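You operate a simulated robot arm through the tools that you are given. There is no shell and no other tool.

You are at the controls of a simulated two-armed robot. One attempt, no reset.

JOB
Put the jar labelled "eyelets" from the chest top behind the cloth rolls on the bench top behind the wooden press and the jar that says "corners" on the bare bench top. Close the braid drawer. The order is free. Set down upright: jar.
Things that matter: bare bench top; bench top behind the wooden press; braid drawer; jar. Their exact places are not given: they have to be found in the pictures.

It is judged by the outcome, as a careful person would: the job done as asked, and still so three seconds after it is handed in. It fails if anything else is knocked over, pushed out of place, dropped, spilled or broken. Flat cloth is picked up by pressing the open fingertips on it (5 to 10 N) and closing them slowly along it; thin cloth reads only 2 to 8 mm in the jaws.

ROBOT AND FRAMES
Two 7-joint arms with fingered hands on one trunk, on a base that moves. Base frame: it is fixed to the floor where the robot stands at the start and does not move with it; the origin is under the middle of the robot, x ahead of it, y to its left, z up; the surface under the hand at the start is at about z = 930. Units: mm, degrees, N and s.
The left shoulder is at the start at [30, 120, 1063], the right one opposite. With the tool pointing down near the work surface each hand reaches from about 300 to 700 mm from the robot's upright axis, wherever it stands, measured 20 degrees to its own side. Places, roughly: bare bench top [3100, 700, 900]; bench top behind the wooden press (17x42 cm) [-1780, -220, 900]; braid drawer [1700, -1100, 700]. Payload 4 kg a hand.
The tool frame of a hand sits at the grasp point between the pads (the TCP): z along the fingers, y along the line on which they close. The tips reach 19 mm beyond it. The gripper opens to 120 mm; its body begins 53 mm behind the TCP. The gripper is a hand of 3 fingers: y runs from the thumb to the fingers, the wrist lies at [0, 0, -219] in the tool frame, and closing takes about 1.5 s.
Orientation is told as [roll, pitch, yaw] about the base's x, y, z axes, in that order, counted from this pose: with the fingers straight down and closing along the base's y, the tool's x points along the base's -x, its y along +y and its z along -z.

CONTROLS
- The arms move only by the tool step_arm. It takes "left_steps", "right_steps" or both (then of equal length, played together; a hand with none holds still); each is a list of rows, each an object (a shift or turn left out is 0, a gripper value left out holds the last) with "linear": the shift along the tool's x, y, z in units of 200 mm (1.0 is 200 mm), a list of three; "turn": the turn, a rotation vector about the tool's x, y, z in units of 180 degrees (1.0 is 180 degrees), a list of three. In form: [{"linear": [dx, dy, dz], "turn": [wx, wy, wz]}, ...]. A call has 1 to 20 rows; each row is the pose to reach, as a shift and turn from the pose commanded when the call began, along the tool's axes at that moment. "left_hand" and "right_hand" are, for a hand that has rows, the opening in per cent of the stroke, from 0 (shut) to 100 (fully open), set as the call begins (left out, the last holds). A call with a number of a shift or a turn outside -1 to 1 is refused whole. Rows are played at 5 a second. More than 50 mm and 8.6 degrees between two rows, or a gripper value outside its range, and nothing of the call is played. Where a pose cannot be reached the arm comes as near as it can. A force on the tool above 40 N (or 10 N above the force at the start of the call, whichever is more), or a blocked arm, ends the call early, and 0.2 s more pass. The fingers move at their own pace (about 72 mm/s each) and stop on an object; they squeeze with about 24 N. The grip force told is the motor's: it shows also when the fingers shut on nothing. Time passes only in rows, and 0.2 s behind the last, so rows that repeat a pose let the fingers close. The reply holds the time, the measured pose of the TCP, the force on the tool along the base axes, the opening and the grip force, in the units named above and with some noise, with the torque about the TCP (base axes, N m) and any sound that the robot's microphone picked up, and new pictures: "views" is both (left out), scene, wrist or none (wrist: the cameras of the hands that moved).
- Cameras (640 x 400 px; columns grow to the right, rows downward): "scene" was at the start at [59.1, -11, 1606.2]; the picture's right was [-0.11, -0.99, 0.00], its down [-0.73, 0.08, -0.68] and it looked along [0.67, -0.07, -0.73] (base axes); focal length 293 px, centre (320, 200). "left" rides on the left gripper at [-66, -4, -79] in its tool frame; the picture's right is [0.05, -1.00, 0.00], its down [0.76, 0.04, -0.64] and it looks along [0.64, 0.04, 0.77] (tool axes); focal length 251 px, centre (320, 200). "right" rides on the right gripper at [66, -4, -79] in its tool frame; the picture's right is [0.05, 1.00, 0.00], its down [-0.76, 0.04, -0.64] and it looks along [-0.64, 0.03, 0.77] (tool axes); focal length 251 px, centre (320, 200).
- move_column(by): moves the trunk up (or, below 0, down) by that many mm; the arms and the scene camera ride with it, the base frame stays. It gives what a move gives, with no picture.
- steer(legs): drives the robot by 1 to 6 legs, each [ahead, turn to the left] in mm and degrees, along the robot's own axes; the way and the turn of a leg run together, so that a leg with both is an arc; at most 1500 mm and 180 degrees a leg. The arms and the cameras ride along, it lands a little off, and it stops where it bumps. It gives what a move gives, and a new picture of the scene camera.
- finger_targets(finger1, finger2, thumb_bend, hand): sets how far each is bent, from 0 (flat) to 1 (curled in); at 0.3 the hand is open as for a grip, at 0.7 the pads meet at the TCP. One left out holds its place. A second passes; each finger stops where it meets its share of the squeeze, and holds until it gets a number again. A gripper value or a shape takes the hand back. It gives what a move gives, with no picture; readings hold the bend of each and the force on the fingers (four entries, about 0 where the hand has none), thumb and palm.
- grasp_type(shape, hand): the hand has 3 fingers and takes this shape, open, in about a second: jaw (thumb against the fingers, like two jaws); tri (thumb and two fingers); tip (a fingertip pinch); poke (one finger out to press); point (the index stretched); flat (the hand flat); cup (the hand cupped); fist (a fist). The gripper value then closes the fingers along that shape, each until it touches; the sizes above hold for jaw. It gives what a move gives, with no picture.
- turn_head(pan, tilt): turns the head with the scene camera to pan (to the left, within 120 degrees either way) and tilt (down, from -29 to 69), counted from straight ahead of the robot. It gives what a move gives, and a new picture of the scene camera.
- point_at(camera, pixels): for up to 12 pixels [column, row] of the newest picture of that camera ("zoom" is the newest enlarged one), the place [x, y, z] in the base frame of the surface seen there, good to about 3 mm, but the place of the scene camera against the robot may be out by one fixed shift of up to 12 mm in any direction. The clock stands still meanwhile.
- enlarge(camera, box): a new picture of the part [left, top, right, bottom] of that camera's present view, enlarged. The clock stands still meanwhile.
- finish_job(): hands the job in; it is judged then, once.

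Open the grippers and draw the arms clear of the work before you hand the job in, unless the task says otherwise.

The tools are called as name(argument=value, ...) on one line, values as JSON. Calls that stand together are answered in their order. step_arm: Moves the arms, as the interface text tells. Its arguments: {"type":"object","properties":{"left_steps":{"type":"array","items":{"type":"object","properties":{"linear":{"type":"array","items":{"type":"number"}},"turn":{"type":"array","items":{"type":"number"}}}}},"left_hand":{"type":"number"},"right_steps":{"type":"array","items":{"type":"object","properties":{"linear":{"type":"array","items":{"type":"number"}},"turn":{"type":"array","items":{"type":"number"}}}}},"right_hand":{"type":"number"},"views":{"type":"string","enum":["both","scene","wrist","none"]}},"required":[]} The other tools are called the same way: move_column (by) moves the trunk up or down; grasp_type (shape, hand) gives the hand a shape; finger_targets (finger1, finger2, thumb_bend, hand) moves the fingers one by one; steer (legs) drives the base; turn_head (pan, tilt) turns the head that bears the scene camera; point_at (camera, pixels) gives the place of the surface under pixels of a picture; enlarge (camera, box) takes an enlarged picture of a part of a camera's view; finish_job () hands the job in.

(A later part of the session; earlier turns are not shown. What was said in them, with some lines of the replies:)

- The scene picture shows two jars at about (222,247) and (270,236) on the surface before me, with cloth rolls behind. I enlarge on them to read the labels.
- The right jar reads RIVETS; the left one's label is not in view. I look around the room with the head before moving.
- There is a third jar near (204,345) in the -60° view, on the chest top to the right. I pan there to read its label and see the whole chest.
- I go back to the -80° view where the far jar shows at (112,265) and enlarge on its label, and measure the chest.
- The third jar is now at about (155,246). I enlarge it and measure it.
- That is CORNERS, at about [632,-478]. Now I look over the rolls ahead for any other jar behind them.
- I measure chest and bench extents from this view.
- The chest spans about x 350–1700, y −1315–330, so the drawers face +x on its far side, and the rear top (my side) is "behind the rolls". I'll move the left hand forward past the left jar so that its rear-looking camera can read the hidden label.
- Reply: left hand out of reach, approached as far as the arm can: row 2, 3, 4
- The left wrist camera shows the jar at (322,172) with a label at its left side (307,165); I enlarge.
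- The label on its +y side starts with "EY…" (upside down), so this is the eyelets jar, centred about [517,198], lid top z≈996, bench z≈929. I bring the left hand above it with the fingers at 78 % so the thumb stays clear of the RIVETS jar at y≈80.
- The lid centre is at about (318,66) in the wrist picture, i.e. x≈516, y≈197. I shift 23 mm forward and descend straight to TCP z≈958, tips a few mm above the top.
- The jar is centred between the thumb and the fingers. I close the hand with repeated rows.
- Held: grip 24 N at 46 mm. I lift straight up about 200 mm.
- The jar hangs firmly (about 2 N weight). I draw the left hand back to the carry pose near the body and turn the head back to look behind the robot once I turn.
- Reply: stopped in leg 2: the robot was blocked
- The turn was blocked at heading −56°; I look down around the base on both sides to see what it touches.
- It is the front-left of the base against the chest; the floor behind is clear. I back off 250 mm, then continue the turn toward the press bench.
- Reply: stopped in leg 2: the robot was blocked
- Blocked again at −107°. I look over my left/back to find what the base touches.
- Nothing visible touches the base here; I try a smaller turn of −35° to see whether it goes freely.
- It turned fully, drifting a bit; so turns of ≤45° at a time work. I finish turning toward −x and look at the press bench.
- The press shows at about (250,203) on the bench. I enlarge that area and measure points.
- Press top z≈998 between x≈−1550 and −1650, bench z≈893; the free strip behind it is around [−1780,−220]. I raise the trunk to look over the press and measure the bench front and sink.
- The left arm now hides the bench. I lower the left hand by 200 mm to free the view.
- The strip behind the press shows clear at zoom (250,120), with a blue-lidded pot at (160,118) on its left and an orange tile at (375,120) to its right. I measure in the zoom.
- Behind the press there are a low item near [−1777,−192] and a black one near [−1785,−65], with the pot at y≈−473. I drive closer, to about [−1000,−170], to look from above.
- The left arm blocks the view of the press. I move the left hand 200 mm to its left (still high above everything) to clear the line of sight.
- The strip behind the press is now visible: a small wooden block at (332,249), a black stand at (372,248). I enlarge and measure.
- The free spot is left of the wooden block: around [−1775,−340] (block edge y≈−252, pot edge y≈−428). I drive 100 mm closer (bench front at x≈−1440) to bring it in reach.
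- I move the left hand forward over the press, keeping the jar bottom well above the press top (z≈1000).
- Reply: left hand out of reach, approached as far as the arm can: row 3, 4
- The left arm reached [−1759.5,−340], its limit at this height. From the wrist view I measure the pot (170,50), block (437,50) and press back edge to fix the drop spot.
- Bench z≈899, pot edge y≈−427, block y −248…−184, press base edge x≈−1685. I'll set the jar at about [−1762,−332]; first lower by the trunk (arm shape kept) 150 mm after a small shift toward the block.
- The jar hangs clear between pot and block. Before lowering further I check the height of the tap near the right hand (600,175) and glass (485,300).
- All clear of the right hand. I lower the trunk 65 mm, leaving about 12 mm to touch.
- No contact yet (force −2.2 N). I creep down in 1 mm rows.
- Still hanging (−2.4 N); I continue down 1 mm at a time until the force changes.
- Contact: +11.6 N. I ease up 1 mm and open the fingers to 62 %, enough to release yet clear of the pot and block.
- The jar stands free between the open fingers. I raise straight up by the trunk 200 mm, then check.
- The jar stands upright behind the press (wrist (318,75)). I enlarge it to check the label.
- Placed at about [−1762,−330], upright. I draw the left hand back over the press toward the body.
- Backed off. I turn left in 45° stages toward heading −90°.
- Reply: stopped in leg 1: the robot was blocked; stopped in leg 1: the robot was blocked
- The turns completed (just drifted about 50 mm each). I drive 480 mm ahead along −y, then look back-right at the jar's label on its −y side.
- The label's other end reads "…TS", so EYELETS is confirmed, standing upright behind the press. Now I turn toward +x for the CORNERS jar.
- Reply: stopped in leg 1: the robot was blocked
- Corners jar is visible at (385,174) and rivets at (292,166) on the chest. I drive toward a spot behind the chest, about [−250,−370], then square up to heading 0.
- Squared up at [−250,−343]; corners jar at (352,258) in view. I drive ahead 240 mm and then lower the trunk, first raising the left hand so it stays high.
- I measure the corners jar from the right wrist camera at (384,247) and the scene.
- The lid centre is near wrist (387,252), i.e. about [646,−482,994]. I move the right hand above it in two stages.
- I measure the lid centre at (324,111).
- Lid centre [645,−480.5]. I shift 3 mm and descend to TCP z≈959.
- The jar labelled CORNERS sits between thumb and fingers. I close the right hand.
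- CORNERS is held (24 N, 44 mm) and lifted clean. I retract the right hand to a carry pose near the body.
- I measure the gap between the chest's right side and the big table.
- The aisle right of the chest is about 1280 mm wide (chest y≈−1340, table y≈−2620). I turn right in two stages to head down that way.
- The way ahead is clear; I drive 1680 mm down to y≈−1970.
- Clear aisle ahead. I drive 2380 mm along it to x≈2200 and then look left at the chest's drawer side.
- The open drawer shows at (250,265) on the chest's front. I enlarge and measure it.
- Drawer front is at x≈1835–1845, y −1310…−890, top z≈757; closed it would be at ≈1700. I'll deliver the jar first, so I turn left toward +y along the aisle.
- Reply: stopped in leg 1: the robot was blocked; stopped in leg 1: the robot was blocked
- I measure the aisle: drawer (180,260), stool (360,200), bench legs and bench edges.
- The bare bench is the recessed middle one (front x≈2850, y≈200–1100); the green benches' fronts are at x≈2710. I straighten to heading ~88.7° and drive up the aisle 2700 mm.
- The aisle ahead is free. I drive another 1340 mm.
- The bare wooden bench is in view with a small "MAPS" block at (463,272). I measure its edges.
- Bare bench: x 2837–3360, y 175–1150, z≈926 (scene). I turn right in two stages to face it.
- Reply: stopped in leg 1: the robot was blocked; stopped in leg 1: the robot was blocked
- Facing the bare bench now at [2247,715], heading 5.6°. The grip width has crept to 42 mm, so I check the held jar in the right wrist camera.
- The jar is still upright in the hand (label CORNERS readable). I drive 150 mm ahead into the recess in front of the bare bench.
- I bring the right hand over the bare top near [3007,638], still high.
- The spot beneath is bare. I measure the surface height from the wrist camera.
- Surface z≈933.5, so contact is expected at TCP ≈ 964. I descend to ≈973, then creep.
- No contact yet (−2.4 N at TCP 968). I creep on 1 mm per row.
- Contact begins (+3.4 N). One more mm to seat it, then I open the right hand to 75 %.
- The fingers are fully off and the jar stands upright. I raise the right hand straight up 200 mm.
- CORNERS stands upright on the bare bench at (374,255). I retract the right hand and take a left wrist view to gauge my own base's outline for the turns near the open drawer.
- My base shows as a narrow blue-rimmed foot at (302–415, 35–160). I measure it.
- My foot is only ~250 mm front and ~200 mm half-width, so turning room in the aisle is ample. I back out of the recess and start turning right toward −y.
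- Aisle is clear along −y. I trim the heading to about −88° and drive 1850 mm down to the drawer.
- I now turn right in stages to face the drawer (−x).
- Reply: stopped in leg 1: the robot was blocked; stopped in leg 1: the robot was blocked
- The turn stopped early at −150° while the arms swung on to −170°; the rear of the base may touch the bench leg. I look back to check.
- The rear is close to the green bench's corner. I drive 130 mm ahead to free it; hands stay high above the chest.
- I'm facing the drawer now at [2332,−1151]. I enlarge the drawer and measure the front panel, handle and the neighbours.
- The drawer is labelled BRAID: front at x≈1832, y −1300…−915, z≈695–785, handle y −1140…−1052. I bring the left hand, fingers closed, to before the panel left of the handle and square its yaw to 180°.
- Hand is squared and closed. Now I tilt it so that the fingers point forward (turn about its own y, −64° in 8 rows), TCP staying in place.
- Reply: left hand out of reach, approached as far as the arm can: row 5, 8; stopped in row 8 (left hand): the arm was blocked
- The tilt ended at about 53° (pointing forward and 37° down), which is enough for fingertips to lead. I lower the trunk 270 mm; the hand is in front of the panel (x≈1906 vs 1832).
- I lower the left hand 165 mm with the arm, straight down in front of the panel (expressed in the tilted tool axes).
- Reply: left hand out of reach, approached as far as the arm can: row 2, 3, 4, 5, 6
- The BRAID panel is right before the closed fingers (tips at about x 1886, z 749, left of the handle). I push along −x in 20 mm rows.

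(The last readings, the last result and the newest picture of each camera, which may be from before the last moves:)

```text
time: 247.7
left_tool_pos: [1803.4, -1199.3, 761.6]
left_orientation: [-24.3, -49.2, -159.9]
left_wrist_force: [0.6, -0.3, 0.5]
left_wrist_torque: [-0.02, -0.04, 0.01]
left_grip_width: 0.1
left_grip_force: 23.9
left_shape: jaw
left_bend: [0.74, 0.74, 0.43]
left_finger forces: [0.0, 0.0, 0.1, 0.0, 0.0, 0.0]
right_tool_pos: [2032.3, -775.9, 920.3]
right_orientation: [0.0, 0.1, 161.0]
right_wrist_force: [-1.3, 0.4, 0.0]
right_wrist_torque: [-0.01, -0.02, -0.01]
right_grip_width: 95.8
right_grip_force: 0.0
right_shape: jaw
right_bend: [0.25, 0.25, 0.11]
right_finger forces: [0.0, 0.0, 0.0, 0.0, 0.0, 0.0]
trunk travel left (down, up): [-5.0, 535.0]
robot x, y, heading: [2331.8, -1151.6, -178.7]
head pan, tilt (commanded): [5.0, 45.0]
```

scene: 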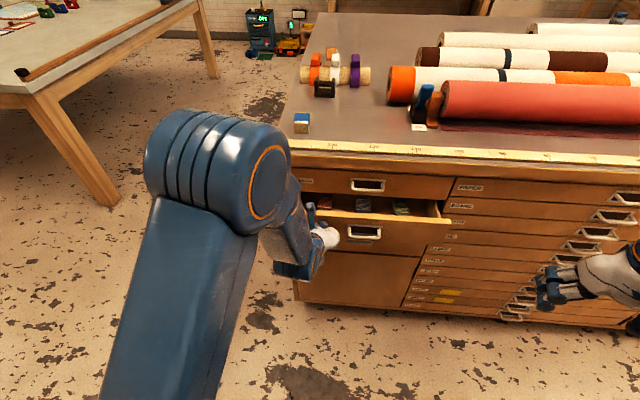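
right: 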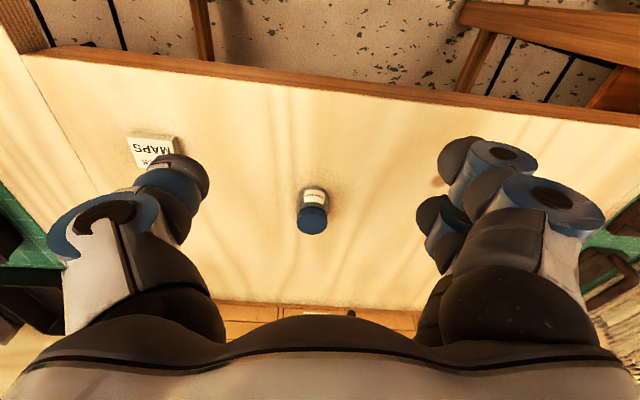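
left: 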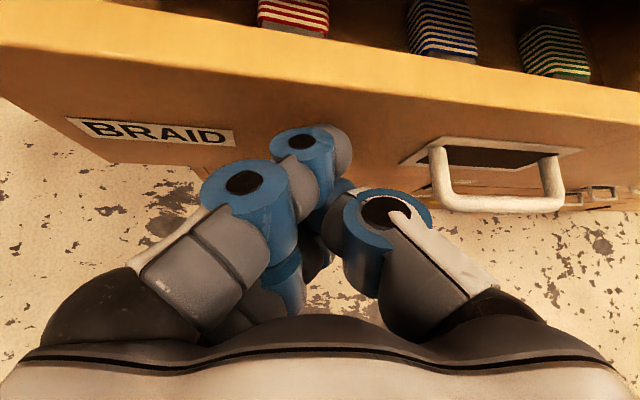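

No force yet at TCP x=1803. I measure where the panel is now.

point_at(camera="left", pixels=[[160, 132], [400, 110], [250, 85], [360, 130], [500, 205], [100, 130], [210, 160], [240, 150], [300, 20], [330, 165]])

point_at(camera="scene", pixels=[[400, 235], [430, 232], [350, 232], [440, 220], [400, 250]])

```text
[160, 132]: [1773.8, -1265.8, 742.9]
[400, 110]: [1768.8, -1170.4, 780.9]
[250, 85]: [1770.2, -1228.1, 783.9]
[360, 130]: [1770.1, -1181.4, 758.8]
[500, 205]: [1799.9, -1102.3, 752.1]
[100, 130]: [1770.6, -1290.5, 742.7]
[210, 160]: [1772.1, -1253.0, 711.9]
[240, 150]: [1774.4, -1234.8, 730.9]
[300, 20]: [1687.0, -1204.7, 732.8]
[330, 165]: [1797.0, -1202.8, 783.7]
```

```text
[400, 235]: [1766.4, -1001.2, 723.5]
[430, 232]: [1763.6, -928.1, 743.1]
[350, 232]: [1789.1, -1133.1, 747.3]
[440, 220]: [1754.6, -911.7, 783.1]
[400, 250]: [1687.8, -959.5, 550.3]
```

The panel has moved in to x≈1771 with the fingers against it. I keep pushing another 70 mm.

step_arm(left_steps=[{"linear": [-0.0462, -0.0018, 0.0591]}, {"linear": [-0.0924, -0.0036, 0.1182]}, {"linear": [-0.1386, -0.0054, 0.1773]}, {"linear": [-0.1848, -0.0072, 0.2364]}, {"linear": [-0.2156, -0.0084, 0.2758]}], left_hand=0, views="both")

point_at(camera="left", pixels=[[160, 132], [400, 110], [250, 85], [360, 130], [100, 130], [300, 20]])

```text
time: 248.9
left_tool_pos: [1732.9, -1197.5, 760.3]
left_orientation: [-24.2, -49.1, -159.8]
left_wrist_force: [0.4, -0.3, 0.7]
left_wrist_torque: [-0.03, -0.01, 0.0]
left_grip_width: 0.1
left_grip_force: 24.4
left_shape: jaw
left_bend: [0.75, 0.74, 0.43]
left_finger forces: [0.0, 0.0, 0.0, 0.1, 0.0, 0.0]
right_tool_pos: [2033.2, -775.6, 922.2]
right_orientation: [0.0, 0.2, 161.0]
right_wrist_force: [-0.4, 0.1, 0.8]
right_wrist_torque: [0.0, 0.01, 0.01]
right_grip_width: 95.8
right_grip_force: 0.0
right_shape: jaw
right_bend: [0.25, 0.25, 0.11]
right_finger forces: [0.0, 0.0, 0.1, 0.1, 0.0, 0.1]
trunk travel left (down, up): [-5.0, 535.0]
robot x, y, heading: [2330.0, -1148.2, -178.6]
head pan, tilt (commanded): [5.0, 45.0]
```

scene: 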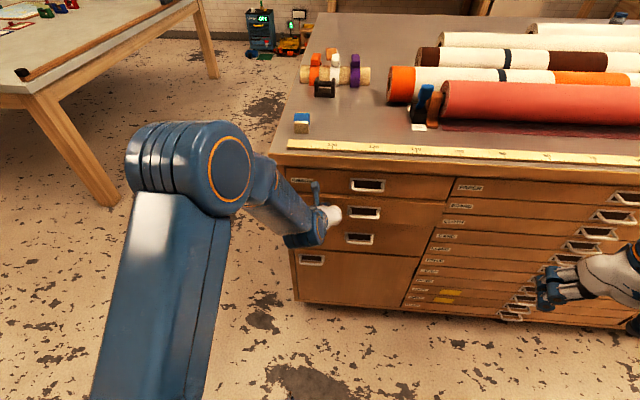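
left: 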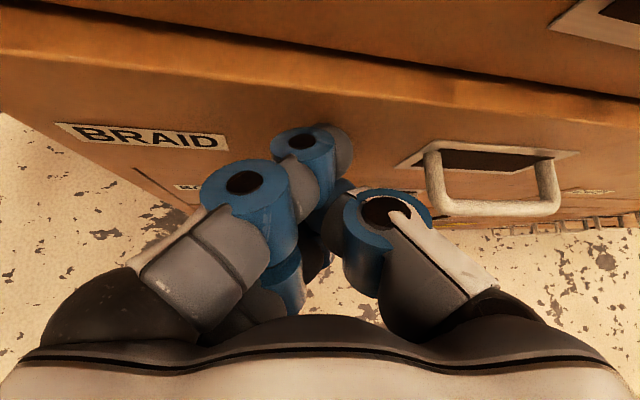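

```text
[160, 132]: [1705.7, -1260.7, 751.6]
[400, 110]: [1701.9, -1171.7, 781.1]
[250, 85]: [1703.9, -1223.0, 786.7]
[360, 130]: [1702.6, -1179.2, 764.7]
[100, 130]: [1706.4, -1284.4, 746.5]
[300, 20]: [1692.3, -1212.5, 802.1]
```

The panel is at ≈1703 against ≈1692 for the neighbours: about 11 mm to go. I push on in 3 mm rows.

step_arm(left_steps=[{"linear": [-0.0092, -0.0004, 0.0118]}, {"linear": [-0.0185, -0.0007, 0.0236]}, {"linear": [-0.0277, -0.0011, 0.0355]}, {"linear": [-0.034, -0.0013, 0.0433]}], left_hand=0, views="wrist")

point_at(camera="left", pixels=[[160, 132], [400, 110], [250, 85], [360, 130], [100, 130], [300, 20], [150, 20]])

```text
time: 249.9
left_tool_pos: [1722.3, -1199.4, 760.2]
left_orientation: [-24.1, -49.3, -159.9]
left_wrist_force: [0.7, 0.8, 0.3]
left_wrist_torque: [-0.01, -0.01, 0.01]
left_grip_width: 0.0
left_grip_force: 23.9
left_shape: jaw
left_bend: [0.75, 0.74, 0.43]
left_finger forces: [0.1, 0.1, 0.1, 0.0, 0.1, 0.1]
right_tool_pos: [2032.4, -774.5, 922.1]
right_orientation: [0.0, 0.1, 161.1]
right_wrist_force: [0.0, 0.5, -0.2]
right_wrist_torque: [0.0, 0.03, 0.02]
right_grip_width: 96.2
right_grip_force: 0.1
right_shape: jaw
right_bend: [0.25, 0.25, 0.11]
right_finger forces: [0.0, 0.0, 0.0, 0.0, 0.1, 0.1]
trunk travel left (down, up): [-5.0, 535.0]
robot x, y, heading: [2331.6, -1152.0, -179.2]
head pan, tilt (commanded): [5.0, 45.0]
```

left: 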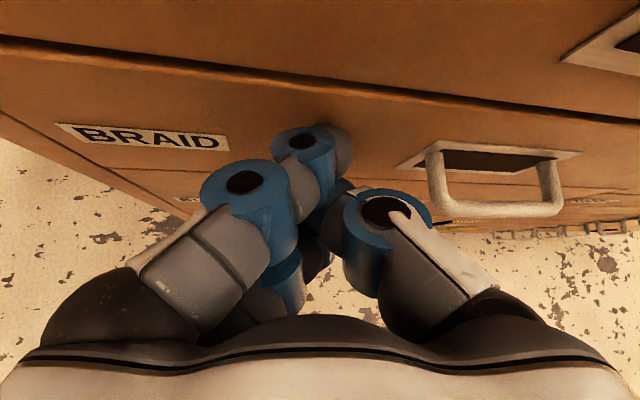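

```text
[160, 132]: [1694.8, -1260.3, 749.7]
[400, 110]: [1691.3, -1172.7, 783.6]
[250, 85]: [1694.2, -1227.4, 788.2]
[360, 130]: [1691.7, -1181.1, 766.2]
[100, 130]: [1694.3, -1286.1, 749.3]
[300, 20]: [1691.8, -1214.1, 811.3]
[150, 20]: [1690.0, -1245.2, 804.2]
```

It is nearly flush (≈1693 vs ≈1691). I press gently on until the force shows the stop.

step_arm(left_steps=[{"linear": [-0.0062, -0.0002, 0.0079]}, {"linear": [-0.0123, -0.0005, 0.0158]}, {"linear": [-0.0185, -0.0007, 0.0236]}], left_hand=0, views="wrist")

point_at(camera="left", pixels=[[160, 132], [400, 110], [250, 85], [360, 130], [300, 20], [150, 20]])

```text
time: 250.7
left_tool_pos: [1718.6, -1197.6, 760.1]
left_orientation: [-24.1, -48.9, -160.1]
left_wrist_force: [26.3, -4.8, 1.5]
left_wrist_torque: [0.06, 0.27, 0.09]
left_grip_width: 0.0
left_grip_force: 24.2
left_shape: jaw
left_bend: [0.76, 0.74, 0.43]
left_finger forces: [33.2, 0.1, 0.2, 0.1, 0.0, 0.1]
right_tool_pos: [2036.2, -774.9, 923.1]
right_orientation: [-0.1, 0.1, 160.9]
right_wrist_force: [-0.5, 0.6, -1.0]
right_wrist_torque: [0.01, 0.01, 0.0]
right_grip_width: 95.9
right_grip_force: 0.0
right_shape: jaw
right_bend: [0.25, 0.25, 0.11]
right_finger forces: [0.1, 0.0, 0.0, 0.0, 0.0, 0.0]
trunk travel left (down, up): [-5.0, 535.0]
robot x, y, heading: [2331.0, -1148.7, -178.9]
head pan, tilt (commanded): [5.0, 45.0]
```

left: 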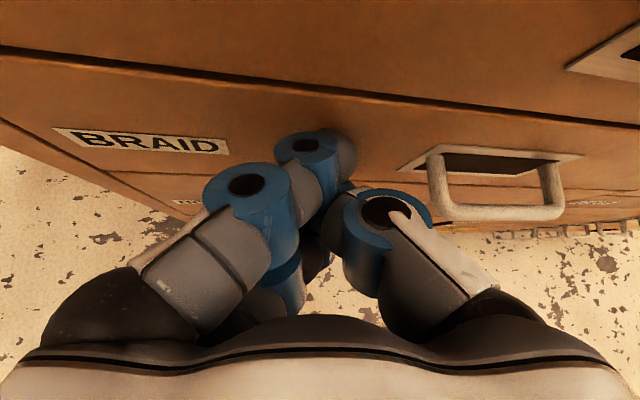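

```text
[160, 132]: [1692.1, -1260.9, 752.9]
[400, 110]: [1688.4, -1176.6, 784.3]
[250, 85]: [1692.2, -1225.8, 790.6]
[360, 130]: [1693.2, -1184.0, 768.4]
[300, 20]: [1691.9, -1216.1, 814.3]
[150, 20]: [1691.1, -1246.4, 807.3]
```

Force 26 N: the drawer is at its stop and flush. I withdraw the hand straight back 150 mm.

step_arm(left_steps=[{"linear": [0.0616, 0.0024, -0.0788]}, {"linear": [0.154, 0.006, -0.197]}, {"linear": [0.246, 0.0096, -0.315]}, {"linear": [0.37, 0.0144, -0.473]}, {"linear": [0.462, 0.018, -0.591]}, {"linear": [0.462, 0.018, -0.591]}], views="both")

enlarge(camera="scene", box=[260, 120, 480, 320])

```text
time: 252.1
left_tool_pos: [1866.2, -1200.1, 759.5]
left_orientation: [-24.2, -49.1, -159.9]
left_wrist_force: [0.2, 0.6, -0.2]
left_wrist_torque: [0.02, -0.02, -0.02]
left_grip_width: 0.1
left_grip_force: 23.7
left_shape: jaw
left_bend: [0.75, 0.74, 0.43]
left_finger forces: [0.0, 0.0, 0.1, 0.0, 0.0, 0.0]
right_tool_pos: [2031.7, -775.0, 922.2]
right_orientation: [0.0, 0.2, 161.0]
right_wrist_force: [0.8, -0.4, 0.4]
right_wrist_torque: [0.01, -0.03, -0.01]
right_grip_width: 96.3
right_grip_force: 0.1
right_shape: jaw
right_bend: [0.25, 0.25, 0.11]
right_finger forces: [0.1, 0.0, 0.0, 0.1, 0.0, 0.0]
trunk travel left (down, up): [-5.0, 535.0]
robot x, y, heading: [2329.9, -1149.4, -178.9]
head pan, tilt (commanded): [5.0, 45.0]
```

scene: 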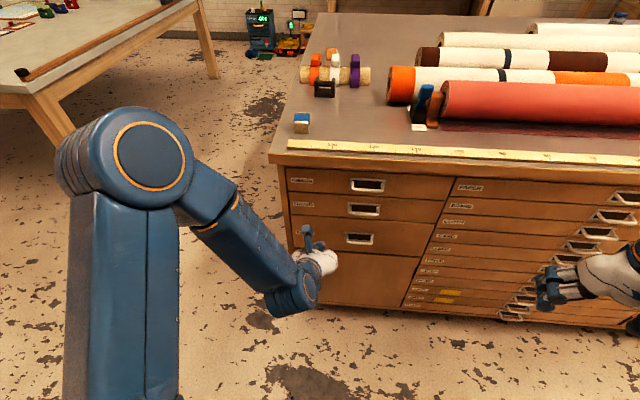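
left: 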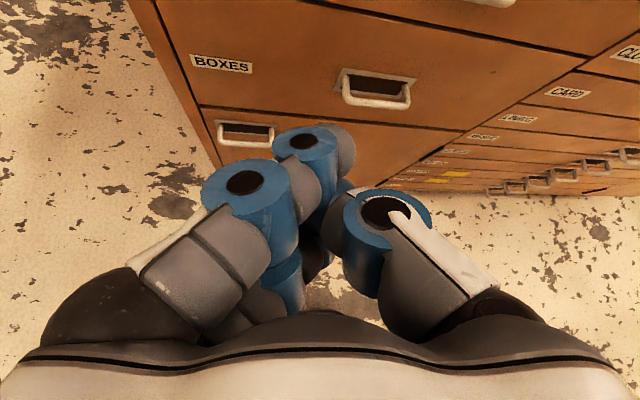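

```text
2.00 times, centred on (370, 220) of scene
```

zoom: 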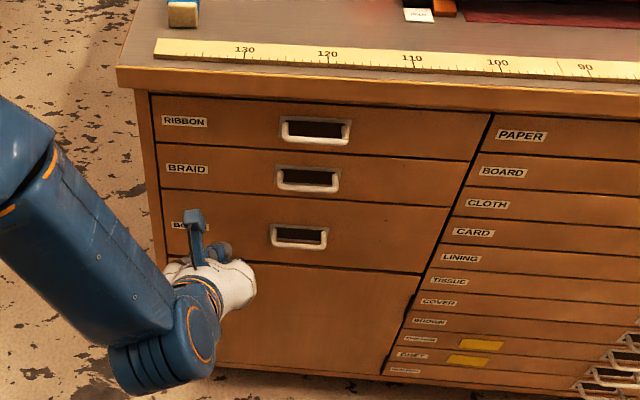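

The BRAID drawer is flush between RIBBON and BOXES. I open the left hand, raise the trunk to bring the arms clear.

step_arm(left_steps=[{"linear": [0.1, 0.004, -0.13]}, {"linear": [0.2, 0.008, -0.26]}, {"linear": [0.2, 0.008, -0.26]}, {"linear": [0.2, 0.008, -0.26]}, {"linear": [0.2, 0.008, -0.26]}], left_hand=100, views="none")

move_column(by=270)

turn_head(pan=-115, tilt=30)

turn_head(pan=10, tilt=20)

```text
time: 253.3
left_tool_pos: [1908.1, -1188.2, 754.4]
left_orientation: [-24.0, -49.1, -159.9]
left_wrist_force: [0.3, -0.2, 0.9]
left_wrist_torque: [-0.01, 0.01, 0.01]
left_grip_width: 119.9
left_grip_force: 0.0
left_shape: jaw
left_bend: [0.3, 0.3, 0.3]
left_finger forces: [0.0, 0.0, 0.0, 0.1, 0.0, 0.0]
left hand out of reach, approached as far as the arm can: row 2, 3, 4, 5
right_tool_pos: [2033.4, -773.5, 920.6]
right_orientation: [0.0, 0.2, 161.0]
right_wrist_force: [0.5, -0.8, -0.6]
right_wrist_torque: [-0.01, 0.01, -0.04]
right_grip_width: 95.9
right_grip_force: 0.1
right_shape: jaw
right_bend: [0.25, 0.25, 0.11]
right_finger forces: [0.0, 0.0, 0.0, 0.1, 0.0, 0.0]
trunk travel left (down, up): [-5.0, 535.0]
robot x, y, heading: [2329.0, -1145.6, -178.8]
head pan, tilt (commanded): [5.0, 45.0]
```

```text
time: 256.1
left_tool_pos: [1907.5, -1188.0, 1025.1]
left_orientation: [-24.1, -49.0, -159.9]
left_wrist_force: [0.9, 0.1, -0.2]
left_wrist_torque: [0.02, 0.01, -0.02]
left_grip_width: 120.0
left_grip_force: 0.0
left_shape: jaw
left_bend: [0.3, 0.3, 0.3]
left_finger forces: [0.0, 0.0, 0.0, 0.0, 0.1, 0.0]
right_tool_pos: [2032.6, -776.3, 1190.9]
right_orientation: [0.0, 0.2, 160.9]
right_wrist_force: [0.4, 0.0, -0.2]
right_wrist_torque: [0.0, 0.05, 0.02]
right_grip_width: 96.0
right_grip_force: 0.0
right_shape: jaw
right_bend: [0.25, 0.25, 0.11]
right_finger forces: [0.0, 0.1, 0.0, 0.0, 0.1, 0.0]
trunk travel left (down, up): [-275.0, 265.0]
robot x, y, heading: [2332.5, -1150.5, -178.9]
head pan, tilt (commanded): [5.0, 45.0]
```

```text
time: 258.1
left_tool_pos: [1908.2, -1187.6, 1024.9]
left_orientation: [-24.1, -49.1, -159.9]
left_wrist_force: [0.1, 0.4, 0.0]
left_wrist_torque: [-0.03, -0.02, -0.02]
left_grip_width: 120.1
left_grip_force: 0.0
left_shape: jaw
left_bend: [0.3, 0.3, 0.3]
left_finger forces: [0.0, 0.1, 0.1, 0.0, 0.0, 0.1]
right_tool_pos: [2033.0, -773.9, 1192.4]
right_orientation: [0.0, 0.3, 161.0]
right_wrist_force: [0.1, -1.1, -0.4]
right_wrist_torque: [0.03, -0.02, -0.01]
right_grip_width: 95.9
right_grip_force: 0.1
right_shape: jaw
right_bend: [0.25, 0.25, 0.11]
right_finger forces: [0.0, 0.0, 0.1, 0.1, 0.0, 0.0]
trunk travel left (down, up): [-275.0, 265.0]
robot x, y, heading: [2325.5, -1151.4, -178.8]
head pan, tilt (commanded): [-115.0, 30.0]
```

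scene: 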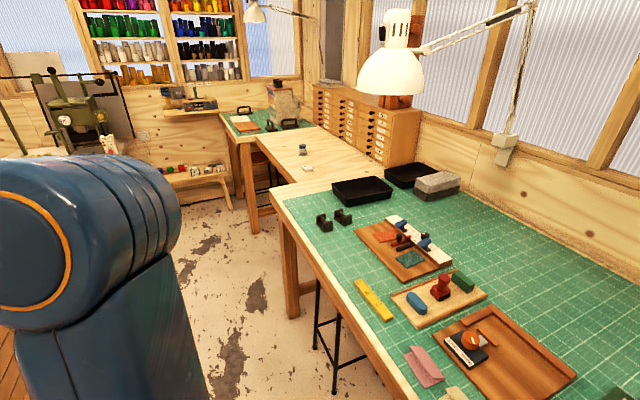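

```text
time: 260.1
left_tool_pos: [1907.4, -1188.3, 1024.2]
left_orientation: [-24.2, -49.1, -159.9]
left_wrist_force: [0.5, -0.8, -0.5]
left_wrist_torque: [0.01, -0.03, -0.01]
left_grip_width: 120.1
left_grip_force: 0.0
left_shape: jaw
left_bend: [0.3, 0.3, 0.3]
left_finger forces: [0.0, 0.0, 0.1, 0.1, 0.0, 0.0]
right_tool_pos: [2033.4, -776.0, 1189.8]
right_orientation: [0.0, 0.2, 161.0]
right_wrist_force: [0.0, -0.7, -0.3]
right_wrist_torque: [0.0, 0.02, -0.02]
right_grip_width: 95.9
right_grip_force: 0.0
right_shape: jaw
right_bend: [0.25, 0.25, 0.11]
right_finger forces: [0.0, 0.0, 0.0, 0.1, 0.1, 0.1]
trunk travel left (down, up): [-275.0, 265.0]
robot x, y, heading: [2329.6, -1150.2, -178.9]
head pan, tilt (commanded): [10.0, 20.0]
```

scene: 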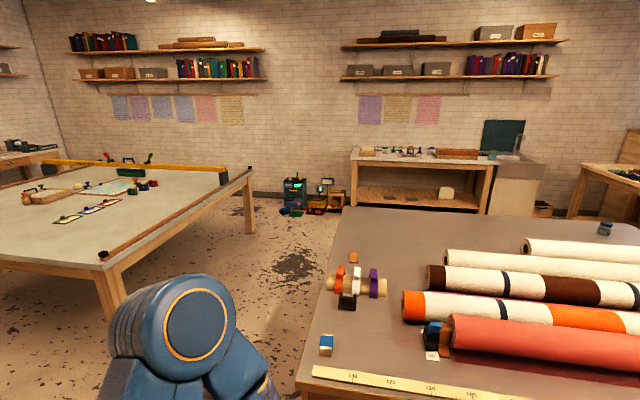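

Corners jar shows at (303,148) upright in the earlier look; rivets at (604,228) undisturbed. I enlarge the eyelets spot behind the press across the room for a last check, and the drawer front.

enlarge(camera="scene", box=[340, 135, 540, 220])

turn_head(pan=0, tilt=60)

point_at(camera="scene", pixels=[[340, 200], [340, 210], [300, 210], [340, 190], [300, 225], [300, 190], [380, 205]])

enlarge(camera="scene", box=[240, 130, 440, 270])

```text
3.20 times, centred on (440, 178) of scene
```

zoom: 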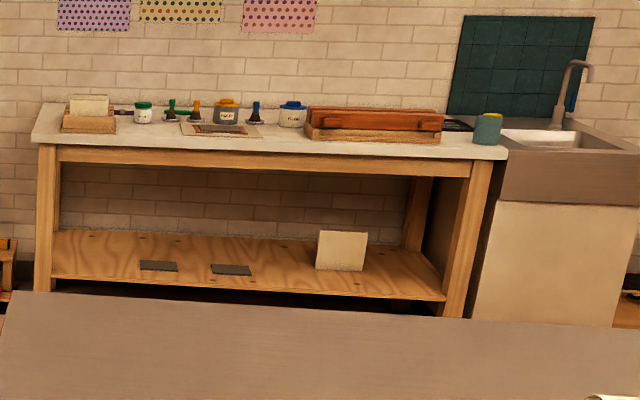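

```text
time: 261.2
left_tool_pos: [1907.6, -1188.2, 1024.1]
left_orientation: [-24.1, -49.1, -159.8]
left_wrist_force: [0.3, -0.5, 0.2]
left_wrist_torque: [0.03, 0.01, -0.01]
left_grip_width: 119.9
left_grip_force: 0.0
left_shape: jaw
left_bend: [0.3, 0.3, 0.3]
left_finger forces: [0.0, 0.0, 0.0, 0.0, 0.0, 0.0]
right_tool_pos: [2033.9, -774.7, 1191.4]
right_orientation: [0.0, 0.2, 161.0]
right_wrist_force: [-0.1, -0.5, -0.5]
right_wrist_torque: [0.03, 0.0, -0.02]
right_grip_width: 96.1
right_grip_force: 0.0
right_shape: jaw
right_bend: [0.25, 0.25, 0.11]
right_finger forces: [0.1, 0.0, 0.1, 0.0, 0.1, 0.1]
trunk travel left (down, up): [-275.0, 265.0]
robot x, y, heading: [2329.5, -1146.7, -178.8]
head pan, tilt (commanded): [0.0, 60.0]
```

scene: 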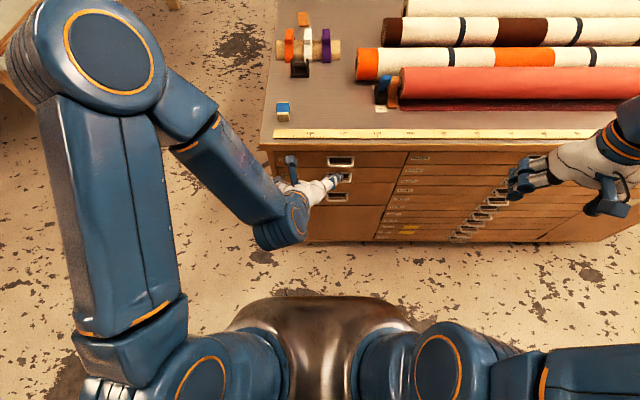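

```text
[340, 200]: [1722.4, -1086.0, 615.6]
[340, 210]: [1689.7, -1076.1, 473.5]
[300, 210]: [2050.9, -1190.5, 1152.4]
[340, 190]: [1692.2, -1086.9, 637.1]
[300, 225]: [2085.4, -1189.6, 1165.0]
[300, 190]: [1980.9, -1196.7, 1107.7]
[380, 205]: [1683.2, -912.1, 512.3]
```

```text
2.86 times, centred on (340, 200) of scene
```

zoom: 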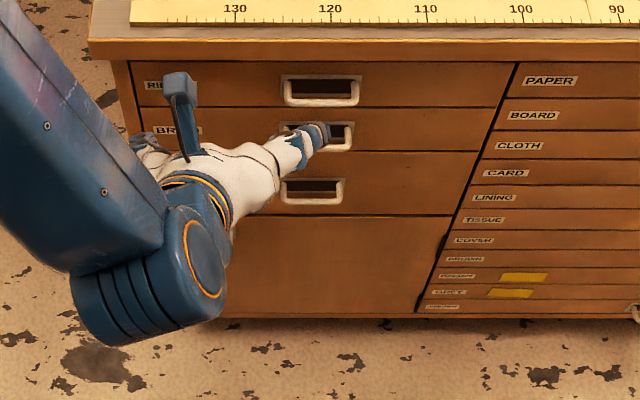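

The BRAID drawer is flush with RIBBON above and BOXES below, and nothing else is disturbed. I back off 70 mm so that the arms are well clear of the chest.

steer(legs=[[-70, 0]])

turn_head(pan=-115, tilt=30)

enlarge(camera="scene", box=[260, 115, 380, 195])

```text
time: 262.2
left_tool_pos: [1981.4, -1186.9, 1026.1]
left_orientation: [-24.2, -49.3, -159.8]
left_wrist_force: [-0.4, -0.1, -0.4]
left_wrist_torque: [-0.03, 0.04, 0.03]
left_grip_width: 119.9
left_grip_force: 0.2
left_shape: jaw
left_bend: [0.3, 0.3, 0.3]
left_finger forces: [0.0, 0.1, 0.0, 0.0, 0.0, 0.1]
right_tool_pos: [2106.4, -773.3, 1191.9]
right_orientation: [0.0, 0.0, 161.0]
right_wrist_force: [0.9, 0.5, 0.5]
right_wrist_torque: [-0.01, 0.05, -0.03]
right_grip_width: 96.0
right_grip_force: 0.1
right_shape: jaw
right_bend: [0.25, 0.25, 0.11]
right_finger forces: [0.0, 0.1, 0.0, 0.0, 0.0, 0.0]
trunk travel left (down, up): [-275.0, 265.0]
robot x, y, heading: [2402.2, -1146.2, -178.7]
head pan, tilt (commanded): [0.0, 60.0]
```

scene: 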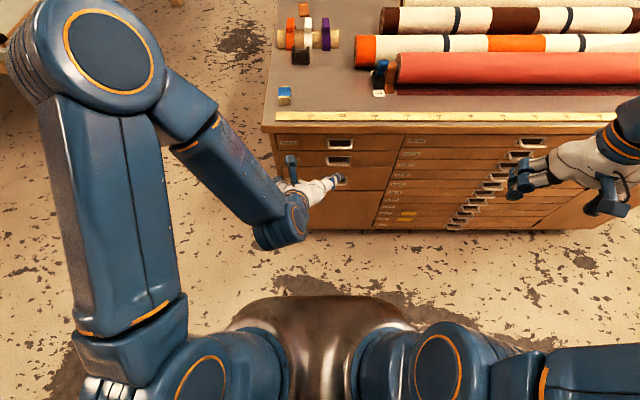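

```text
time: 264.1
left_tool_pos: [1978.8, -1185.8, 1024.7]
left_orientation: [-24.2, -49.1, -159.9]
left_wrist_force: [0.0, 1.1, 0.7]
left_wrist_torque: [0.01, 0.03, -0.02]
left_grip_width: 120.2
left_grip_force: 0.0
left_shape: jaw
left_bend: [0.3, 0.3, 0.3]
left_finger forces: [0.0, 0.0, 0.1, 0.1, 0.0, 0.0]
right_tool_pos: [2104.5, -773.8, 1192.5]
right_orientation: [0.0, 0.2, 160.9]
right_wrist_force: [-0.7, 0.2, 0.5]
right_wrist_torque: [-0.01, 0.01, 0.01]
right_grip_width: 96.1
right_grip_force: 0.1
right_shape: jaw
right_bend: [0.25, 0.25, 0.11]
right_finger forces: [0.0, 0.1, 0.1, 0.1, 0.0, 0.0]
trunk travel left (down, up): [-275.0, 265.0]
robot x, y, heading: [2402.4, -1145.4, -178.8]
head pan, tilt (commanded): [-115.0, 30.0]
```

scene: 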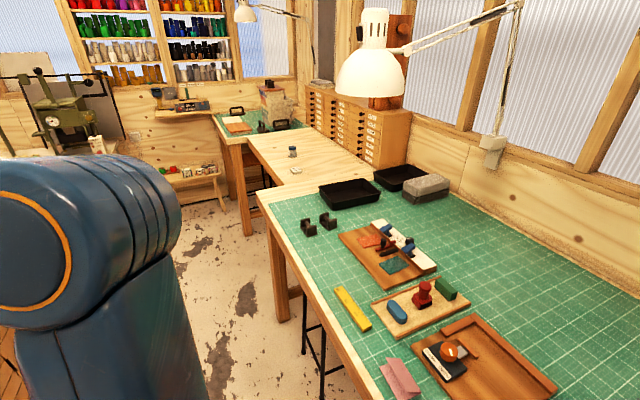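

```text
5.00 times, centred on (320, 155) of scene
```

zoom: 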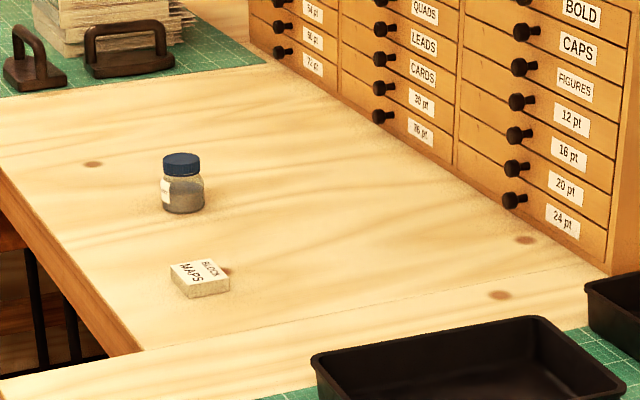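

The CORNERS jar stands upright on the bare bench at zoom (182,183). EYELETS was last seen upright behind the press, and the BRAID drawer is shut. Both hands are open and clear, so I hand the job in.

finish_job()

```text
The job is handed in.
```

The job is handed in, with all three parts done:

- **Eyelets jar:** it stands upright on the bench behind the wooden press, between the glue pot and the small wooden block. I read both ends of its label ("EY…" and "…TS") but never the whole word at once. My last clear look at it was shortly after I set it down. From across the room at the end, the press hid it.
- **Corners jar:** it stands upright on the bare bench top, about 240 mm from the MAPS block. I checked it again just before handing in.
- **Braid drawer:** it is pushed fully in to its stop and flush with the RIBBON and BOXES drawers.

I saw nothing knocked over or moved. While I was turning to face the drawer, the robot was blocked once, probably by the leg of the green bench. Nothing on that bench looked disturbed afterwards. Both hands are open and clear of the work.
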